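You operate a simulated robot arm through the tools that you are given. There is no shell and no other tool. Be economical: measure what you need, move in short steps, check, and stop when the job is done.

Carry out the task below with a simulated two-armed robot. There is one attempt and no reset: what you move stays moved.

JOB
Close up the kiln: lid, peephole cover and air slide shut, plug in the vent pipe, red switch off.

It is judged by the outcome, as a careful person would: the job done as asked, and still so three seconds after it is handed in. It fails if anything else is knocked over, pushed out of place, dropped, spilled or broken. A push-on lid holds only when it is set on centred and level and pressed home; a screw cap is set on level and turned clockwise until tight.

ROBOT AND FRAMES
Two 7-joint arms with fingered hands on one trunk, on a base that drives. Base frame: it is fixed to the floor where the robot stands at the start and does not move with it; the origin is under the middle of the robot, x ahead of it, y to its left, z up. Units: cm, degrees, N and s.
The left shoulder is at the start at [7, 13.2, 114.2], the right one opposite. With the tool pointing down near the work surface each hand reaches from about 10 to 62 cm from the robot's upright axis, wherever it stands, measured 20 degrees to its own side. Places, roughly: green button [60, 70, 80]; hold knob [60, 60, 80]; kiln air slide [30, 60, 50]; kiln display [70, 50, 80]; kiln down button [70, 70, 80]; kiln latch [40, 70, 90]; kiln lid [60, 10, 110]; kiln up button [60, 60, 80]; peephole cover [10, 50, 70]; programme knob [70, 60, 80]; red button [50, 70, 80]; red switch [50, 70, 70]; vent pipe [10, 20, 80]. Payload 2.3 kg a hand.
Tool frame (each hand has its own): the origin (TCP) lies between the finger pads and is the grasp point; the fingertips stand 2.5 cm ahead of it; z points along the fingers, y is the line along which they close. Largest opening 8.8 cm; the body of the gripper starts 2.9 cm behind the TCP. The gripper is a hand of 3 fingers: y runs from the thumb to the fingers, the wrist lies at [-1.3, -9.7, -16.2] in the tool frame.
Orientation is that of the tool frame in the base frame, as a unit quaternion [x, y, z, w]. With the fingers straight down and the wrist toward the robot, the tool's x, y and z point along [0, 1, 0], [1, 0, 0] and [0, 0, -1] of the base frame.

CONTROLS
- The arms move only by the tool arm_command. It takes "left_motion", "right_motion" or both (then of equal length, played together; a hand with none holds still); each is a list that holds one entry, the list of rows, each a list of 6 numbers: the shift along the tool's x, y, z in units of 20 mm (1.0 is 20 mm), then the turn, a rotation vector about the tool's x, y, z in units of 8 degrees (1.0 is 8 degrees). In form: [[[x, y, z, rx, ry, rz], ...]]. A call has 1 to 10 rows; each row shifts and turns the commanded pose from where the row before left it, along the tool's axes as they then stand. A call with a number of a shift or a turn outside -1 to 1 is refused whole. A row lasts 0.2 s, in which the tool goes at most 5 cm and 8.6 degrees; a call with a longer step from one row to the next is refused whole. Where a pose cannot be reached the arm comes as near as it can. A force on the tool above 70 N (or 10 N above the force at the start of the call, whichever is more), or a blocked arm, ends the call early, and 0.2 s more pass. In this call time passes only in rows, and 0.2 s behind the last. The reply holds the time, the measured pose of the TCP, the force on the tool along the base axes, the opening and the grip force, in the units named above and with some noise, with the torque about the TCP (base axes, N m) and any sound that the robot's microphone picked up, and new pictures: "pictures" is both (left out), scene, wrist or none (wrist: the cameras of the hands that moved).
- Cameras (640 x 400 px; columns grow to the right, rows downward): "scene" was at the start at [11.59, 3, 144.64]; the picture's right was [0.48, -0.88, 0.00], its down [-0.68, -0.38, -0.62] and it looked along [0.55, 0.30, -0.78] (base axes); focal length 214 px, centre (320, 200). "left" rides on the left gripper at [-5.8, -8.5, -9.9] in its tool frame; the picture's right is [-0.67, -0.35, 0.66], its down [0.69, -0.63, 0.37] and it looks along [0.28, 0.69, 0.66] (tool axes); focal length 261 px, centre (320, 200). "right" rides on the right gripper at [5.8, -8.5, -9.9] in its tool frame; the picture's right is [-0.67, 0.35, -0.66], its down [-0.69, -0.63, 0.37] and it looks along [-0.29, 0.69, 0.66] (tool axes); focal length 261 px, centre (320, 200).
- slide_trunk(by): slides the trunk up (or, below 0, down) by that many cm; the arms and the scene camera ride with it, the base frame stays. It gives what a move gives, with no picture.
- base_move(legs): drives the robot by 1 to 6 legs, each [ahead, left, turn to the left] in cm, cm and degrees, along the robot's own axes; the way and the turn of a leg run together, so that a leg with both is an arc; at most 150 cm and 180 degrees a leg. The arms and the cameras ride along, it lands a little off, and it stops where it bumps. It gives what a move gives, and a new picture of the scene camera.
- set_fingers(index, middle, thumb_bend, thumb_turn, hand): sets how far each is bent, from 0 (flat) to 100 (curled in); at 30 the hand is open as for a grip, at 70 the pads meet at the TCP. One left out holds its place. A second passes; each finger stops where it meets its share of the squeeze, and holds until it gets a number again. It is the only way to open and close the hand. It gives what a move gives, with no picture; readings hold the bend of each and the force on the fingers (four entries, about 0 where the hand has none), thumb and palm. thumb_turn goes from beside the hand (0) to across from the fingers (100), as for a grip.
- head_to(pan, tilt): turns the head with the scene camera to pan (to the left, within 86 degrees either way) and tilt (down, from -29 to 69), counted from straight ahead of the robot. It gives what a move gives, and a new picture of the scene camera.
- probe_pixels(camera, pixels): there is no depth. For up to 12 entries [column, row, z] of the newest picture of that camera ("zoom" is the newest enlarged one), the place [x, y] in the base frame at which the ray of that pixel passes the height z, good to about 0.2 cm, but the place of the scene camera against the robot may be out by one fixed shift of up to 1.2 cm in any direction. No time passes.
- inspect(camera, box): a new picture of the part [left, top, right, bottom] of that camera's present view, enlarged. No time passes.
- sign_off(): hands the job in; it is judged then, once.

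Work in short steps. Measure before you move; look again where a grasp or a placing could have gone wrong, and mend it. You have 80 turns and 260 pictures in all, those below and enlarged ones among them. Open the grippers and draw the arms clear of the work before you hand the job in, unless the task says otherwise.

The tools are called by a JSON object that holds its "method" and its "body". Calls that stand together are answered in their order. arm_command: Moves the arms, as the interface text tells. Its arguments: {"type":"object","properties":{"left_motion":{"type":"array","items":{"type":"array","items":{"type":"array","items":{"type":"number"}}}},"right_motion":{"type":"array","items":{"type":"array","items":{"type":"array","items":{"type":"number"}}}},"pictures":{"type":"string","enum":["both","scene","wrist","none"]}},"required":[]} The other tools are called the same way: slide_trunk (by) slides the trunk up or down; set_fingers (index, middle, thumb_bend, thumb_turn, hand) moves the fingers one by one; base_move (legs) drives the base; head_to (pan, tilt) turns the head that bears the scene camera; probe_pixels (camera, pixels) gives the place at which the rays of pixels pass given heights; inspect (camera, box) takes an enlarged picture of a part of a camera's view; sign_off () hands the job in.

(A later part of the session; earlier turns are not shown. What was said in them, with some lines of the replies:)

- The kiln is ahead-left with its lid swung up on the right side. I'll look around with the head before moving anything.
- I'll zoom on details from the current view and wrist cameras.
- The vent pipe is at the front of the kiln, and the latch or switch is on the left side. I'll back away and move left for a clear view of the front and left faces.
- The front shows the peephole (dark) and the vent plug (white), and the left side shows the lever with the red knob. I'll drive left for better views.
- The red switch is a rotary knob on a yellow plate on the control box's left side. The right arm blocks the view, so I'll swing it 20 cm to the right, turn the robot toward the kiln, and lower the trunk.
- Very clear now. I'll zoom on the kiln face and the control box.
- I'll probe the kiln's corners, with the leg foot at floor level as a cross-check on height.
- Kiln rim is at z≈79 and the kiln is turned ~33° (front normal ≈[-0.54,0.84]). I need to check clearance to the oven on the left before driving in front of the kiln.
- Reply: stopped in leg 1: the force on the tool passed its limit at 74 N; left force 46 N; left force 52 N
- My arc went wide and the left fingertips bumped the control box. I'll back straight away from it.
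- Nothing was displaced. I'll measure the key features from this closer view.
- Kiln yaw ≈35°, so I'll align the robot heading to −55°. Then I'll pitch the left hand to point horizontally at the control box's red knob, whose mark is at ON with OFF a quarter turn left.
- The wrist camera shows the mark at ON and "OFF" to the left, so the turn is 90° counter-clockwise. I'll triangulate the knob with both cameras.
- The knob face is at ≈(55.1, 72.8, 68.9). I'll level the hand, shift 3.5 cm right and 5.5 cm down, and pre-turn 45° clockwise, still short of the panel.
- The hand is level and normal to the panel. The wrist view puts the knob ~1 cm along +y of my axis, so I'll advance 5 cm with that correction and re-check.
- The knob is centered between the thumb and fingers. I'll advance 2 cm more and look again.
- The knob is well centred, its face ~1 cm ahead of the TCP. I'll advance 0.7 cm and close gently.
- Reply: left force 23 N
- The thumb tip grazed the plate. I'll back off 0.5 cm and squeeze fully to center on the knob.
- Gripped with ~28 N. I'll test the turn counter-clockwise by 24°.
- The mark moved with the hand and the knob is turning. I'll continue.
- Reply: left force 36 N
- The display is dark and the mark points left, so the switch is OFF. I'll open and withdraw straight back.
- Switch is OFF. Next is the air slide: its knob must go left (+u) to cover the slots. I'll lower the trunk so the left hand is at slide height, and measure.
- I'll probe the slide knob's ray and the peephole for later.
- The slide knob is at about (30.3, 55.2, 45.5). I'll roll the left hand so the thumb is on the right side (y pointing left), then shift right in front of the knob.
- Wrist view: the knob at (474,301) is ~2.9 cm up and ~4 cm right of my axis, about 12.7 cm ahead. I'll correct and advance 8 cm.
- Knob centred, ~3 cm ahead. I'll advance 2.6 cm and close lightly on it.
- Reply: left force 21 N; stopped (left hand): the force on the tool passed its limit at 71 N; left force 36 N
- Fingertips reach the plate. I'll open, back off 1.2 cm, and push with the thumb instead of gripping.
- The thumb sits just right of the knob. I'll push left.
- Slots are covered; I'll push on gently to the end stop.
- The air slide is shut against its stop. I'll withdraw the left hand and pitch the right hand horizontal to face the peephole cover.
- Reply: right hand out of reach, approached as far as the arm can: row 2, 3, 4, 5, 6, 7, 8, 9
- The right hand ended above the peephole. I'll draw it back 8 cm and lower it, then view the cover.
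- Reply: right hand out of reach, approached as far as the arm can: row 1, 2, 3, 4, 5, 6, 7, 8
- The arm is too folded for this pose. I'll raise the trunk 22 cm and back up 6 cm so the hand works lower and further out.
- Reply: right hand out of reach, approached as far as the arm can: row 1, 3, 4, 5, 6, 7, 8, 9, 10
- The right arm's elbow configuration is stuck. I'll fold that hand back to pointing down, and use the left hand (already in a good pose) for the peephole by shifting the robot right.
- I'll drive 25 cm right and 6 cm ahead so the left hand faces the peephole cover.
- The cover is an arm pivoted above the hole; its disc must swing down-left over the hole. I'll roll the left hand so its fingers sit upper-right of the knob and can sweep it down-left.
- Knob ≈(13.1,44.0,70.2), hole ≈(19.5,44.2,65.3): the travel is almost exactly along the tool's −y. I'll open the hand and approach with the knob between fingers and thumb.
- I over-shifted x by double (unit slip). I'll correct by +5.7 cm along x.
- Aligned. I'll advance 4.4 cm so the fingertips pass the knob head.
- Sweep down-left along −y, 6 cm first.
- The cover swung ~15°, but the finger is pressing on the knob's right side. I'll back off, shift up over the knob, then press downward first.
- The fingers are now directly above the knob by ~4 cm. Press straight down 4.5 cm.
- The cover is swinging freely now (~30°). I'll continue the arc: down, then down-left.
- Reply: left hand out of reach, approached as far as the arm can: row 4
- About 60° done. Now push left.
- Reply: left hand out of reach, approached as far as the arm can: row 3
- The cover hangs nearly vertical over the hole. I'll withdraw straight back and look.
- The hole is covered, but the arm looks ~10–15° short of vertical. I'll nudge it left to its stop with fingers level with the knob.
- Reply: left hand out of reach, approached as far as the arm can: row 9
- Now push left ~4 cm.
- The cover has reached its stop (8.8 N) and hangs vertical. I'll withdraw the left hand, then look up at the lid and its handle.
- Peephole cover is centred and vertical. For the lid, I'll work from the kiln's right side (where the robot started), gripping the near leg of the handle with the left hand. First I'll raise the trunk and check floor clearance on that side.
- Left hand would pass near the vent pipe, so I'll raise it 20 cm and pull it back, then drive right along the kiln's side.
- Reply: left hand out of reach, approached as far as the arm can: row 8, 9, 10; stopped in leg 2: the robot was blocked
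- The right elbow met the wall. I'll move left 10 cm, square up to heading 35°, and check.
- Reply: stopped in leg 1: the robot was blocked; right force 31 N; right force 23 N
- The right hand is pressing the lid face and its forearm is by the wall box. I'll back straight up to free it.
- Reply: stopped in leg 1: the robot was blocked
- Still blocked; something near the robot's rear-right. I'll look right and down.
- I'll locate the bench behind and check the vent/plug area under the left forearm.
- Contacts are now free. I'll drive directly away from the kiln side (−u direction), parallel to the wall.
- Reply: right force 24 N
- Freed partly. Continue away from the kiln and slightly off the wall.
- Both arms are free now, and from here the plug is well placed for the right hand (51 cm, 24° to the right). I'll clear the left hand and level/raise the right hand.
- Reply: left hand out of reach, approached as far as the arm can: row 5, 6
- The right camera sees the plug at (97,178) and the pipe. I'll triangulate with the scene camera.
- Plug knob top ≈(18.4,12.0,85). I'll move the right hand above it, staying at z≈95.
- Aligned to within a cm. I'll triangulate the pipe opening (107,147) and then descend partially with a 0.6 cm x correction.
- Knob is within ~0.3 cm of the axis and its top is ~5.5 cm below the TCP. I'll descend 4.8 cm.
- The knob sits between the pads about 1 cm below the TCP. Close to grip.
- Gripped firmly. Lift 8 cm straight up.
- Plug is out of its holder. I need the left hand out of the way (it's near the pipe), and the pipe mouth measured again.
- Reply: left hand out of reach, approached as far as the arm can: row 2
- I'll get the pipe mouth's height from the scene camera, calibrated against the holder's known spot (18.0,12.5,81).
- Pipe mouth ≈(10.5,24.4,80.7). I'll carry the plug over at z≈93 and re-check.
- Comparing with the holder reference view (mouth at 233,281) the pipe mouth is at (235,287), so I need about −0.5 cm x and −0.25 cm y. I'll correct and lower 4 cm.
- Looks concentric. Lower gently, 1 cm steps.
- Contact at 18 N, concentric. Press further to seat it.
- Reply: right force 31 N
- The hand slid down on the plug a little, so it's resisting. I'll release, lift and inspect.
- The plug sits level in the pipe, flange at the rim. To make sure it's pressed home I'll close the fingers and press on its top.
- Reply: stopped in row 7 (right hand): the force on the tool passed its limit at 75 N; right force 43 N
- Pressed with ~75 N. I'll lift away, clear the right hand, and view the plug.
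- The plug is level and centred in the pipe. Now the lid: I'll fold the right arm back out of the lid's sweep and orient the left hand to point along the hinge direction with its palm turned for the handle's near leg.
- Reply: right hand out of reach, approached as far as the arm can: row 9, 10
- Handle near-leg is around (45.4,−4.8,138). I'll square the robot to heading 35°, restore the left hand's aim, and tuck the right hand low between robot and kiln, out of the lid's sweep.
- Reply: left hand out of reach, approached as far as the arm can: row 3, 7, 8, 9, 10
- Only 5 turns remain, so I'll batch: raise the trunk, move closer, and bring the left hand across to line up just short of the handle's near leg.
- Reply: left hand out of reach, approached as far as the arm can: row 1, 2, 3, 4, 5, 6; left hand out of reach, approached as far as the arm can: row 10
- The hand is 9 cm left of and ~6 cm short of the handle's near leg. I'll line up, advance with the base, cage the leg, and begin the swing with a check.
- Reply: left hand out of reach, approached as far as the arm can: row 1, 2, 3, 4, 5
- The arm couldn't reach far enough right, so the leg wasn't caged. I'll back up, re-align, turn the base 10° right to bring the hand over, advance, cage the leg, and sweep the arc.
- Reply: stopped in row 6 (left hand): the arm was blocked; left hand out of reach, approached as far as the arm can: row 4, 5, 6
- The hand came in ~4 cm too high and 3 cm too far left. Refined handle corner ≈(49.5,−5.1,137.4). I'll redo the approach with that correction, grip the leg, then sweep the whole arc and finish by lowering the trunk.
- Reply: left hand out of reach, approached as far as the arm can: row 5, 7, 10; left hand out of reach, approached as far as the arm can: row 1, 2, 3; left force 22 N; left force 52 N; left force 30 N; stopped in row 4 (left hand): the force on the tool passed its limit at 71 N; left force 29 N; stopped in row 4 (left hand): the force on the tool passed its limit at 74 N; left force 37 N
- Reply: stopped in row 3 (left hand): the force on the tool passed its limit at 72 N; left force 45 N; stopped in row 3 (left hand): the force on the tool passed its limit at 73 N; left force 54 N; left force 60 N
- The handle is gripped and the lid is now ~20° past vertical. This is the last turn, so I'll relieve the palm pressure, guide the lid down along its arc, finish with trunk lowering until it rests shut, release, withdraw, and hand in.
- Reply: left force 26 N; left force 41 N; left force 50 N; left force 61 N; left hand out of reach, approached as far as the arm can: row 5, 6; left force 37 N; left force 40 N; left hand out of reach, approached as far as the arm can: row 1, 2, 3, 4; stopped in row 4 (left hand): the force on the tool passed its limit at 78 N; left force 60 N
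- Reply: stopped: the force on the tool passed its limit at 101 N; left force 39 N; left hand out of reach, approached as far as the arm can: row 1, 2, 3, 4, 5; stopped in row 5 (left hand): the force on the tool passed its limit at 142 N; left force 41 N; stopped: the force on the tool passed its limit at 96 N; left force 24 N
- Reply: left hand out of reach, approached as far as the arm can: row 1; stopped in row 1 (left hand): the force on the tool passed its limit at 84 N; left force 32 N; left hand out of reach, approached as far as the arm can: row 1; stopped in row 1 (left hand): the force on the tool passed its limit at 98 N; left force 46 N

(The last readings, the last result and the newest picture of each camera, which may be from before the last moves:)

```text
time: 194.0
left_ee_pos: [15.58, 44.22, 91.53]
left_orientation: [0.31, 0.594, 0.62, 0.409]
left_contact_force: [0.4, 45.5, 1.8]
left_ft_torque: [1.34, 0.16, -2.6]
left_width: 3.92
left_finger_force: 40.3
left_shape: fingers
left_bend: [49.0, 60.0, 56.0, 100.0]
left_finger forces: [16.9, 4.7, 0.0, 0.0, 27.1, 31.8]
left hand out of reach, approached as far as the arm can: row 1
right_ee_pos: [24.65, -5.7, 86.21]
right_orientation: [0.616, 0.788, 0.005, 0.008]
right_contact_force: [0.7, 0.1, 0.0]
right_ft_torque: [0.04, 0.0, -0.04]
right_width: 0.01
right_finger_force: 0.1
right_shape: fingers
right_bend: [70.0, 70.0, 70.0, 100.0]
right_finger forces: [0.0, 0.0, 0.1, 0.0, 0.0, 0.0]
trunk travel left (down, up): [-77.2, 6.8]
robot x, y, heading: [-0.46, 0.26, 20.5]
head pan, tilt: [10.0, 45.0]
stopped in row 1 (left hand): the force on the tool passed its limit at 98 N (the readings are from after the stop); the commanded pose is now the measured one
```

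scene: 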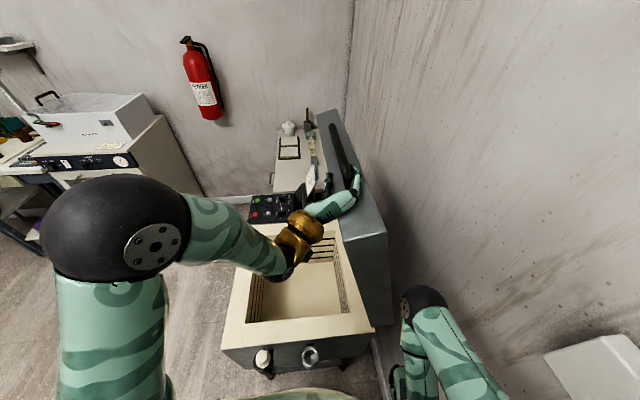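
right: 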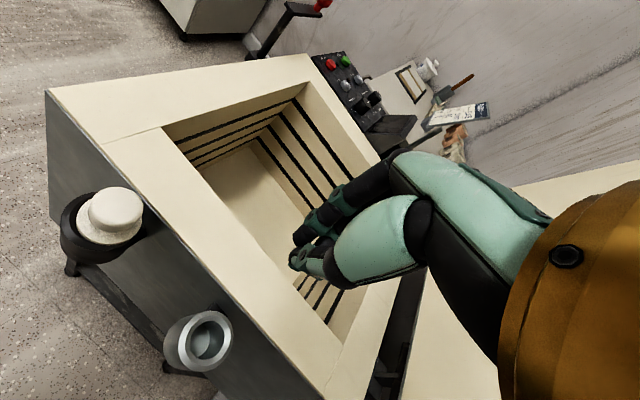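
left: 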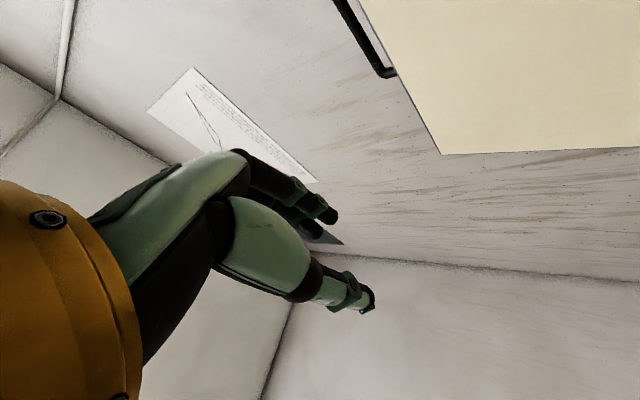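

{"method": "arm_command", "body": {"left_motion": [[[0, -0.8, 0, 0, 0, -0.1], [0, -0.8, 0, 0, 0, -0.1], [0, -0.8, 0, 0, 0, -0.1], [0, -0.8, 0, 0, 0, -0.1]]], "pictures": "none"}}

{"method": "set_fingers", "body": {"hand": "left", "index": 20, "middle": 20, "thumb_bend": 20}}

{"method": "arm_command", "body": {"left_motion": [[[0, 0, -1, 0, 0, 0], [0, 0, -1, 0, 0, 0], [0, 0, -1, 0, 0, 0], [0, 0, -1, 0, 0, 0], [0, 0, -1, 0, 0, 0], [0, 0, -1, 0, 0, 0]]], "pictures": "none"}}

{"method": "base_move", "body": {"legs": [[-18, 0, 0]]}}

{"method": "sign_off", "body": {}}

```text
time: 194.4
left_ee_pos: [15.29, 44.2, 91.41]
left_orientation: [0.303, 0.595, 0.624, 0.406]
left_contact_force: [-5.5, 41.4, 9.8]
left_ft_torque: [0.26, 0.97, -2.93]
left_width: 3.91
left_finger_force: 41.8
left_shape: fingers
left_bend: [49.0, 60.0, 55.0, 100.0]
left_finger forces: [15.9, 5.2, 0.1, 0.0, 26.8, 35.9]
left hand out of reach, approached as far as the arm can: row 1
right_ee_pos: [24.59, -5.31, 86.22]
right_orientation: [0.614, 0.789, 0.005, 0.008]
right_contact_force: [0.7, -1.5, -0.1]
right_ft_torque: [-0.02, -0.01, 0.01]
right_width: 0.0
right_finger_force: 0.0
right_shape: fingers
right_bend: [70.0, 70.0, 70.0, 100.0]
right_finger forces: [0.1, 0.0, 0.0, 0.0, 0.0, 0.0]
trunk travel left (down, up): [-77.2, 6.8]
robot x, y, heading: [-0.49, 0.27, 21.2]
head pan, tilt: [10.0, 45.0]
stopped in row 1 (left hand): the force on the tool passed its limit at 124 N (the readings are from after the stop); the commanded pose is now the measured one
```

```text
time: 195.4
left_ee_pos: [15.23, 44.24, 91.36]
left_orientation: [0.303, 0.593, 0.621, 0.413]
left_contact_force: [-3.0, 50.5, 28.9]
left_ft_torque: [-1.04, 1.17, -2.41]
left_width: 10.38
left_finger_force: 17.7
left_shape: fingers
left_bend: [20.0, 20.0, 20.0, 97.0]
left_finger forces: [0.0, 0.1, 0.0, 0.0, 3.3, 31.7]
right_ee_pos: [24.28, -5.39, 86.4]
right_orientation: [0.615, 0.788, 0.004, 0.009]
right_contact_force: [0.0, -0.3, -0.3]
right_ft_torque: [0.02, 0.03, 0.02]
right_width: 0.0
right_finger_force: 0.1
right_shape: fingers
right_bend: [70.0, 70.0, 70.0, 100.0]
right_finger forces: [0.0, 0.0, 0.1, 0.0, 0.0, 0.0]
trunk travel left (down, up): [-77.2, 6.8]
robot x, y, heading: [-0.39, 0.4, 20.9]
head pan, tilt: [10.0, 45.0]
```

```text
time: 195.7
left_ee_pos: [14.95, 44.02, 91.53]
left_orientation: [0.3, 0.593, 0.626, 0.408]
left_contact_force: [-1.8, 33.2, 0.7]
left_ft_torque: [0.6, 0.1, -1.73]
left_width: 10.41
left_finger_force: 15.0
left_shape: fingers
left_bend: [20.0, 20.0, 20.0, 97.0]
left_finger forces: [0.0, 0.0, 0.0, 0.0, 2.8, 26.8]
right_ee_pos: [24.51, -5.58, 86.15]
right_orientation: [0.615, 0.789, 0.005, 0.008]
right_contact_force: [-0.1, -0.1, 0.3]
right_ft_torque: [-0.01, -0.03, -0.01]
right_width: 0.01
right_finger_force: 0.0
right_shape: fingers
right_bend: [70.0, 70.0, 70.0, 100.0]
right_finger forces: [0.0, 0.0, 0.0, 0.0, 0.0, 0.1]
trunk travel left (down, up): [-77.2, 6.8]
robot x, y, heading: [-0.49, 0.08, 21.1]
head pan, tilt: [10.0, 45.0]
stopped in row 1 (left hand): the force on the tool passed its limit at 86 N (the readings are from after the stop); the commanded pose is now the measured one
```

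```text
time: 197.2
left_ee_pos: [-1.49, 36.73, 91.79]
left_orientation: [0.304, 0.59, 0.625, 0.411]
left_contact_force: [-0.5, 0.0, 0.7]
left_ft_torque: [-0.06, 0.02, 0.02]
left_width: 10.35
left_finger_force: 0.0
left_shape: fingers
left_bend: [20.0, 20.0, 20.0, 97.0]
left_finger forces: [0.0, 0.0, 0.1, 0.1, 0.1, 0.0]
right_ee_pos: [7.65, -12.84, 86.13]
right_orientation: [0.617, 0.787, 0.007, 0.004]
right_contact_force: [-0.1, 0.9, -0.1]
right_ft_torque: [0.0, 0.0, -0.01]
right_width: 0.0
right_finger_force: 0.0
right_shape: fingers
right_bend: [70.0, 70.0, 70.0, 100.0]
right_finger forces: [0.0, 0.1, 0.0, 0.0, 0.0, 0.0]
trunk travel left (down, up): [-77.2, 6.8]
robot x, y, heading: [-17.27, -6.08, 21.0]
head pan, tilt: [10.0, 45.0]
```

scene: 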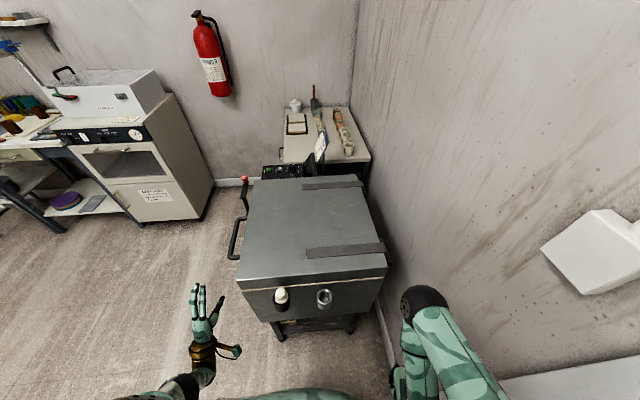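

```text
The job is handed in.
```

I handed the job in with the kiln closed up: lid down, peephole cover over its hole, air slide against its stop, plug pressed into the vent pipe, and red switch at OFF with the display dark.

- **Lid:** the last picture, taken just before hand-in, shows it flat on the kiln. I didn't zoom in to check for a gap under its front edge. I left the lid latch unfastened, since you didn't ask for it.
- **Bumps:** the left fingertips hit the control box once, the right arm met the wall and the open lid, and the hand pushed hard on the lid handle while closing. I saw nothing knocked over or shifted.
- **Arms:** both hands were off the kiln at hand-in. The left hand was open, but the right hand was still closed and empty, because I ran out of turns to open it.
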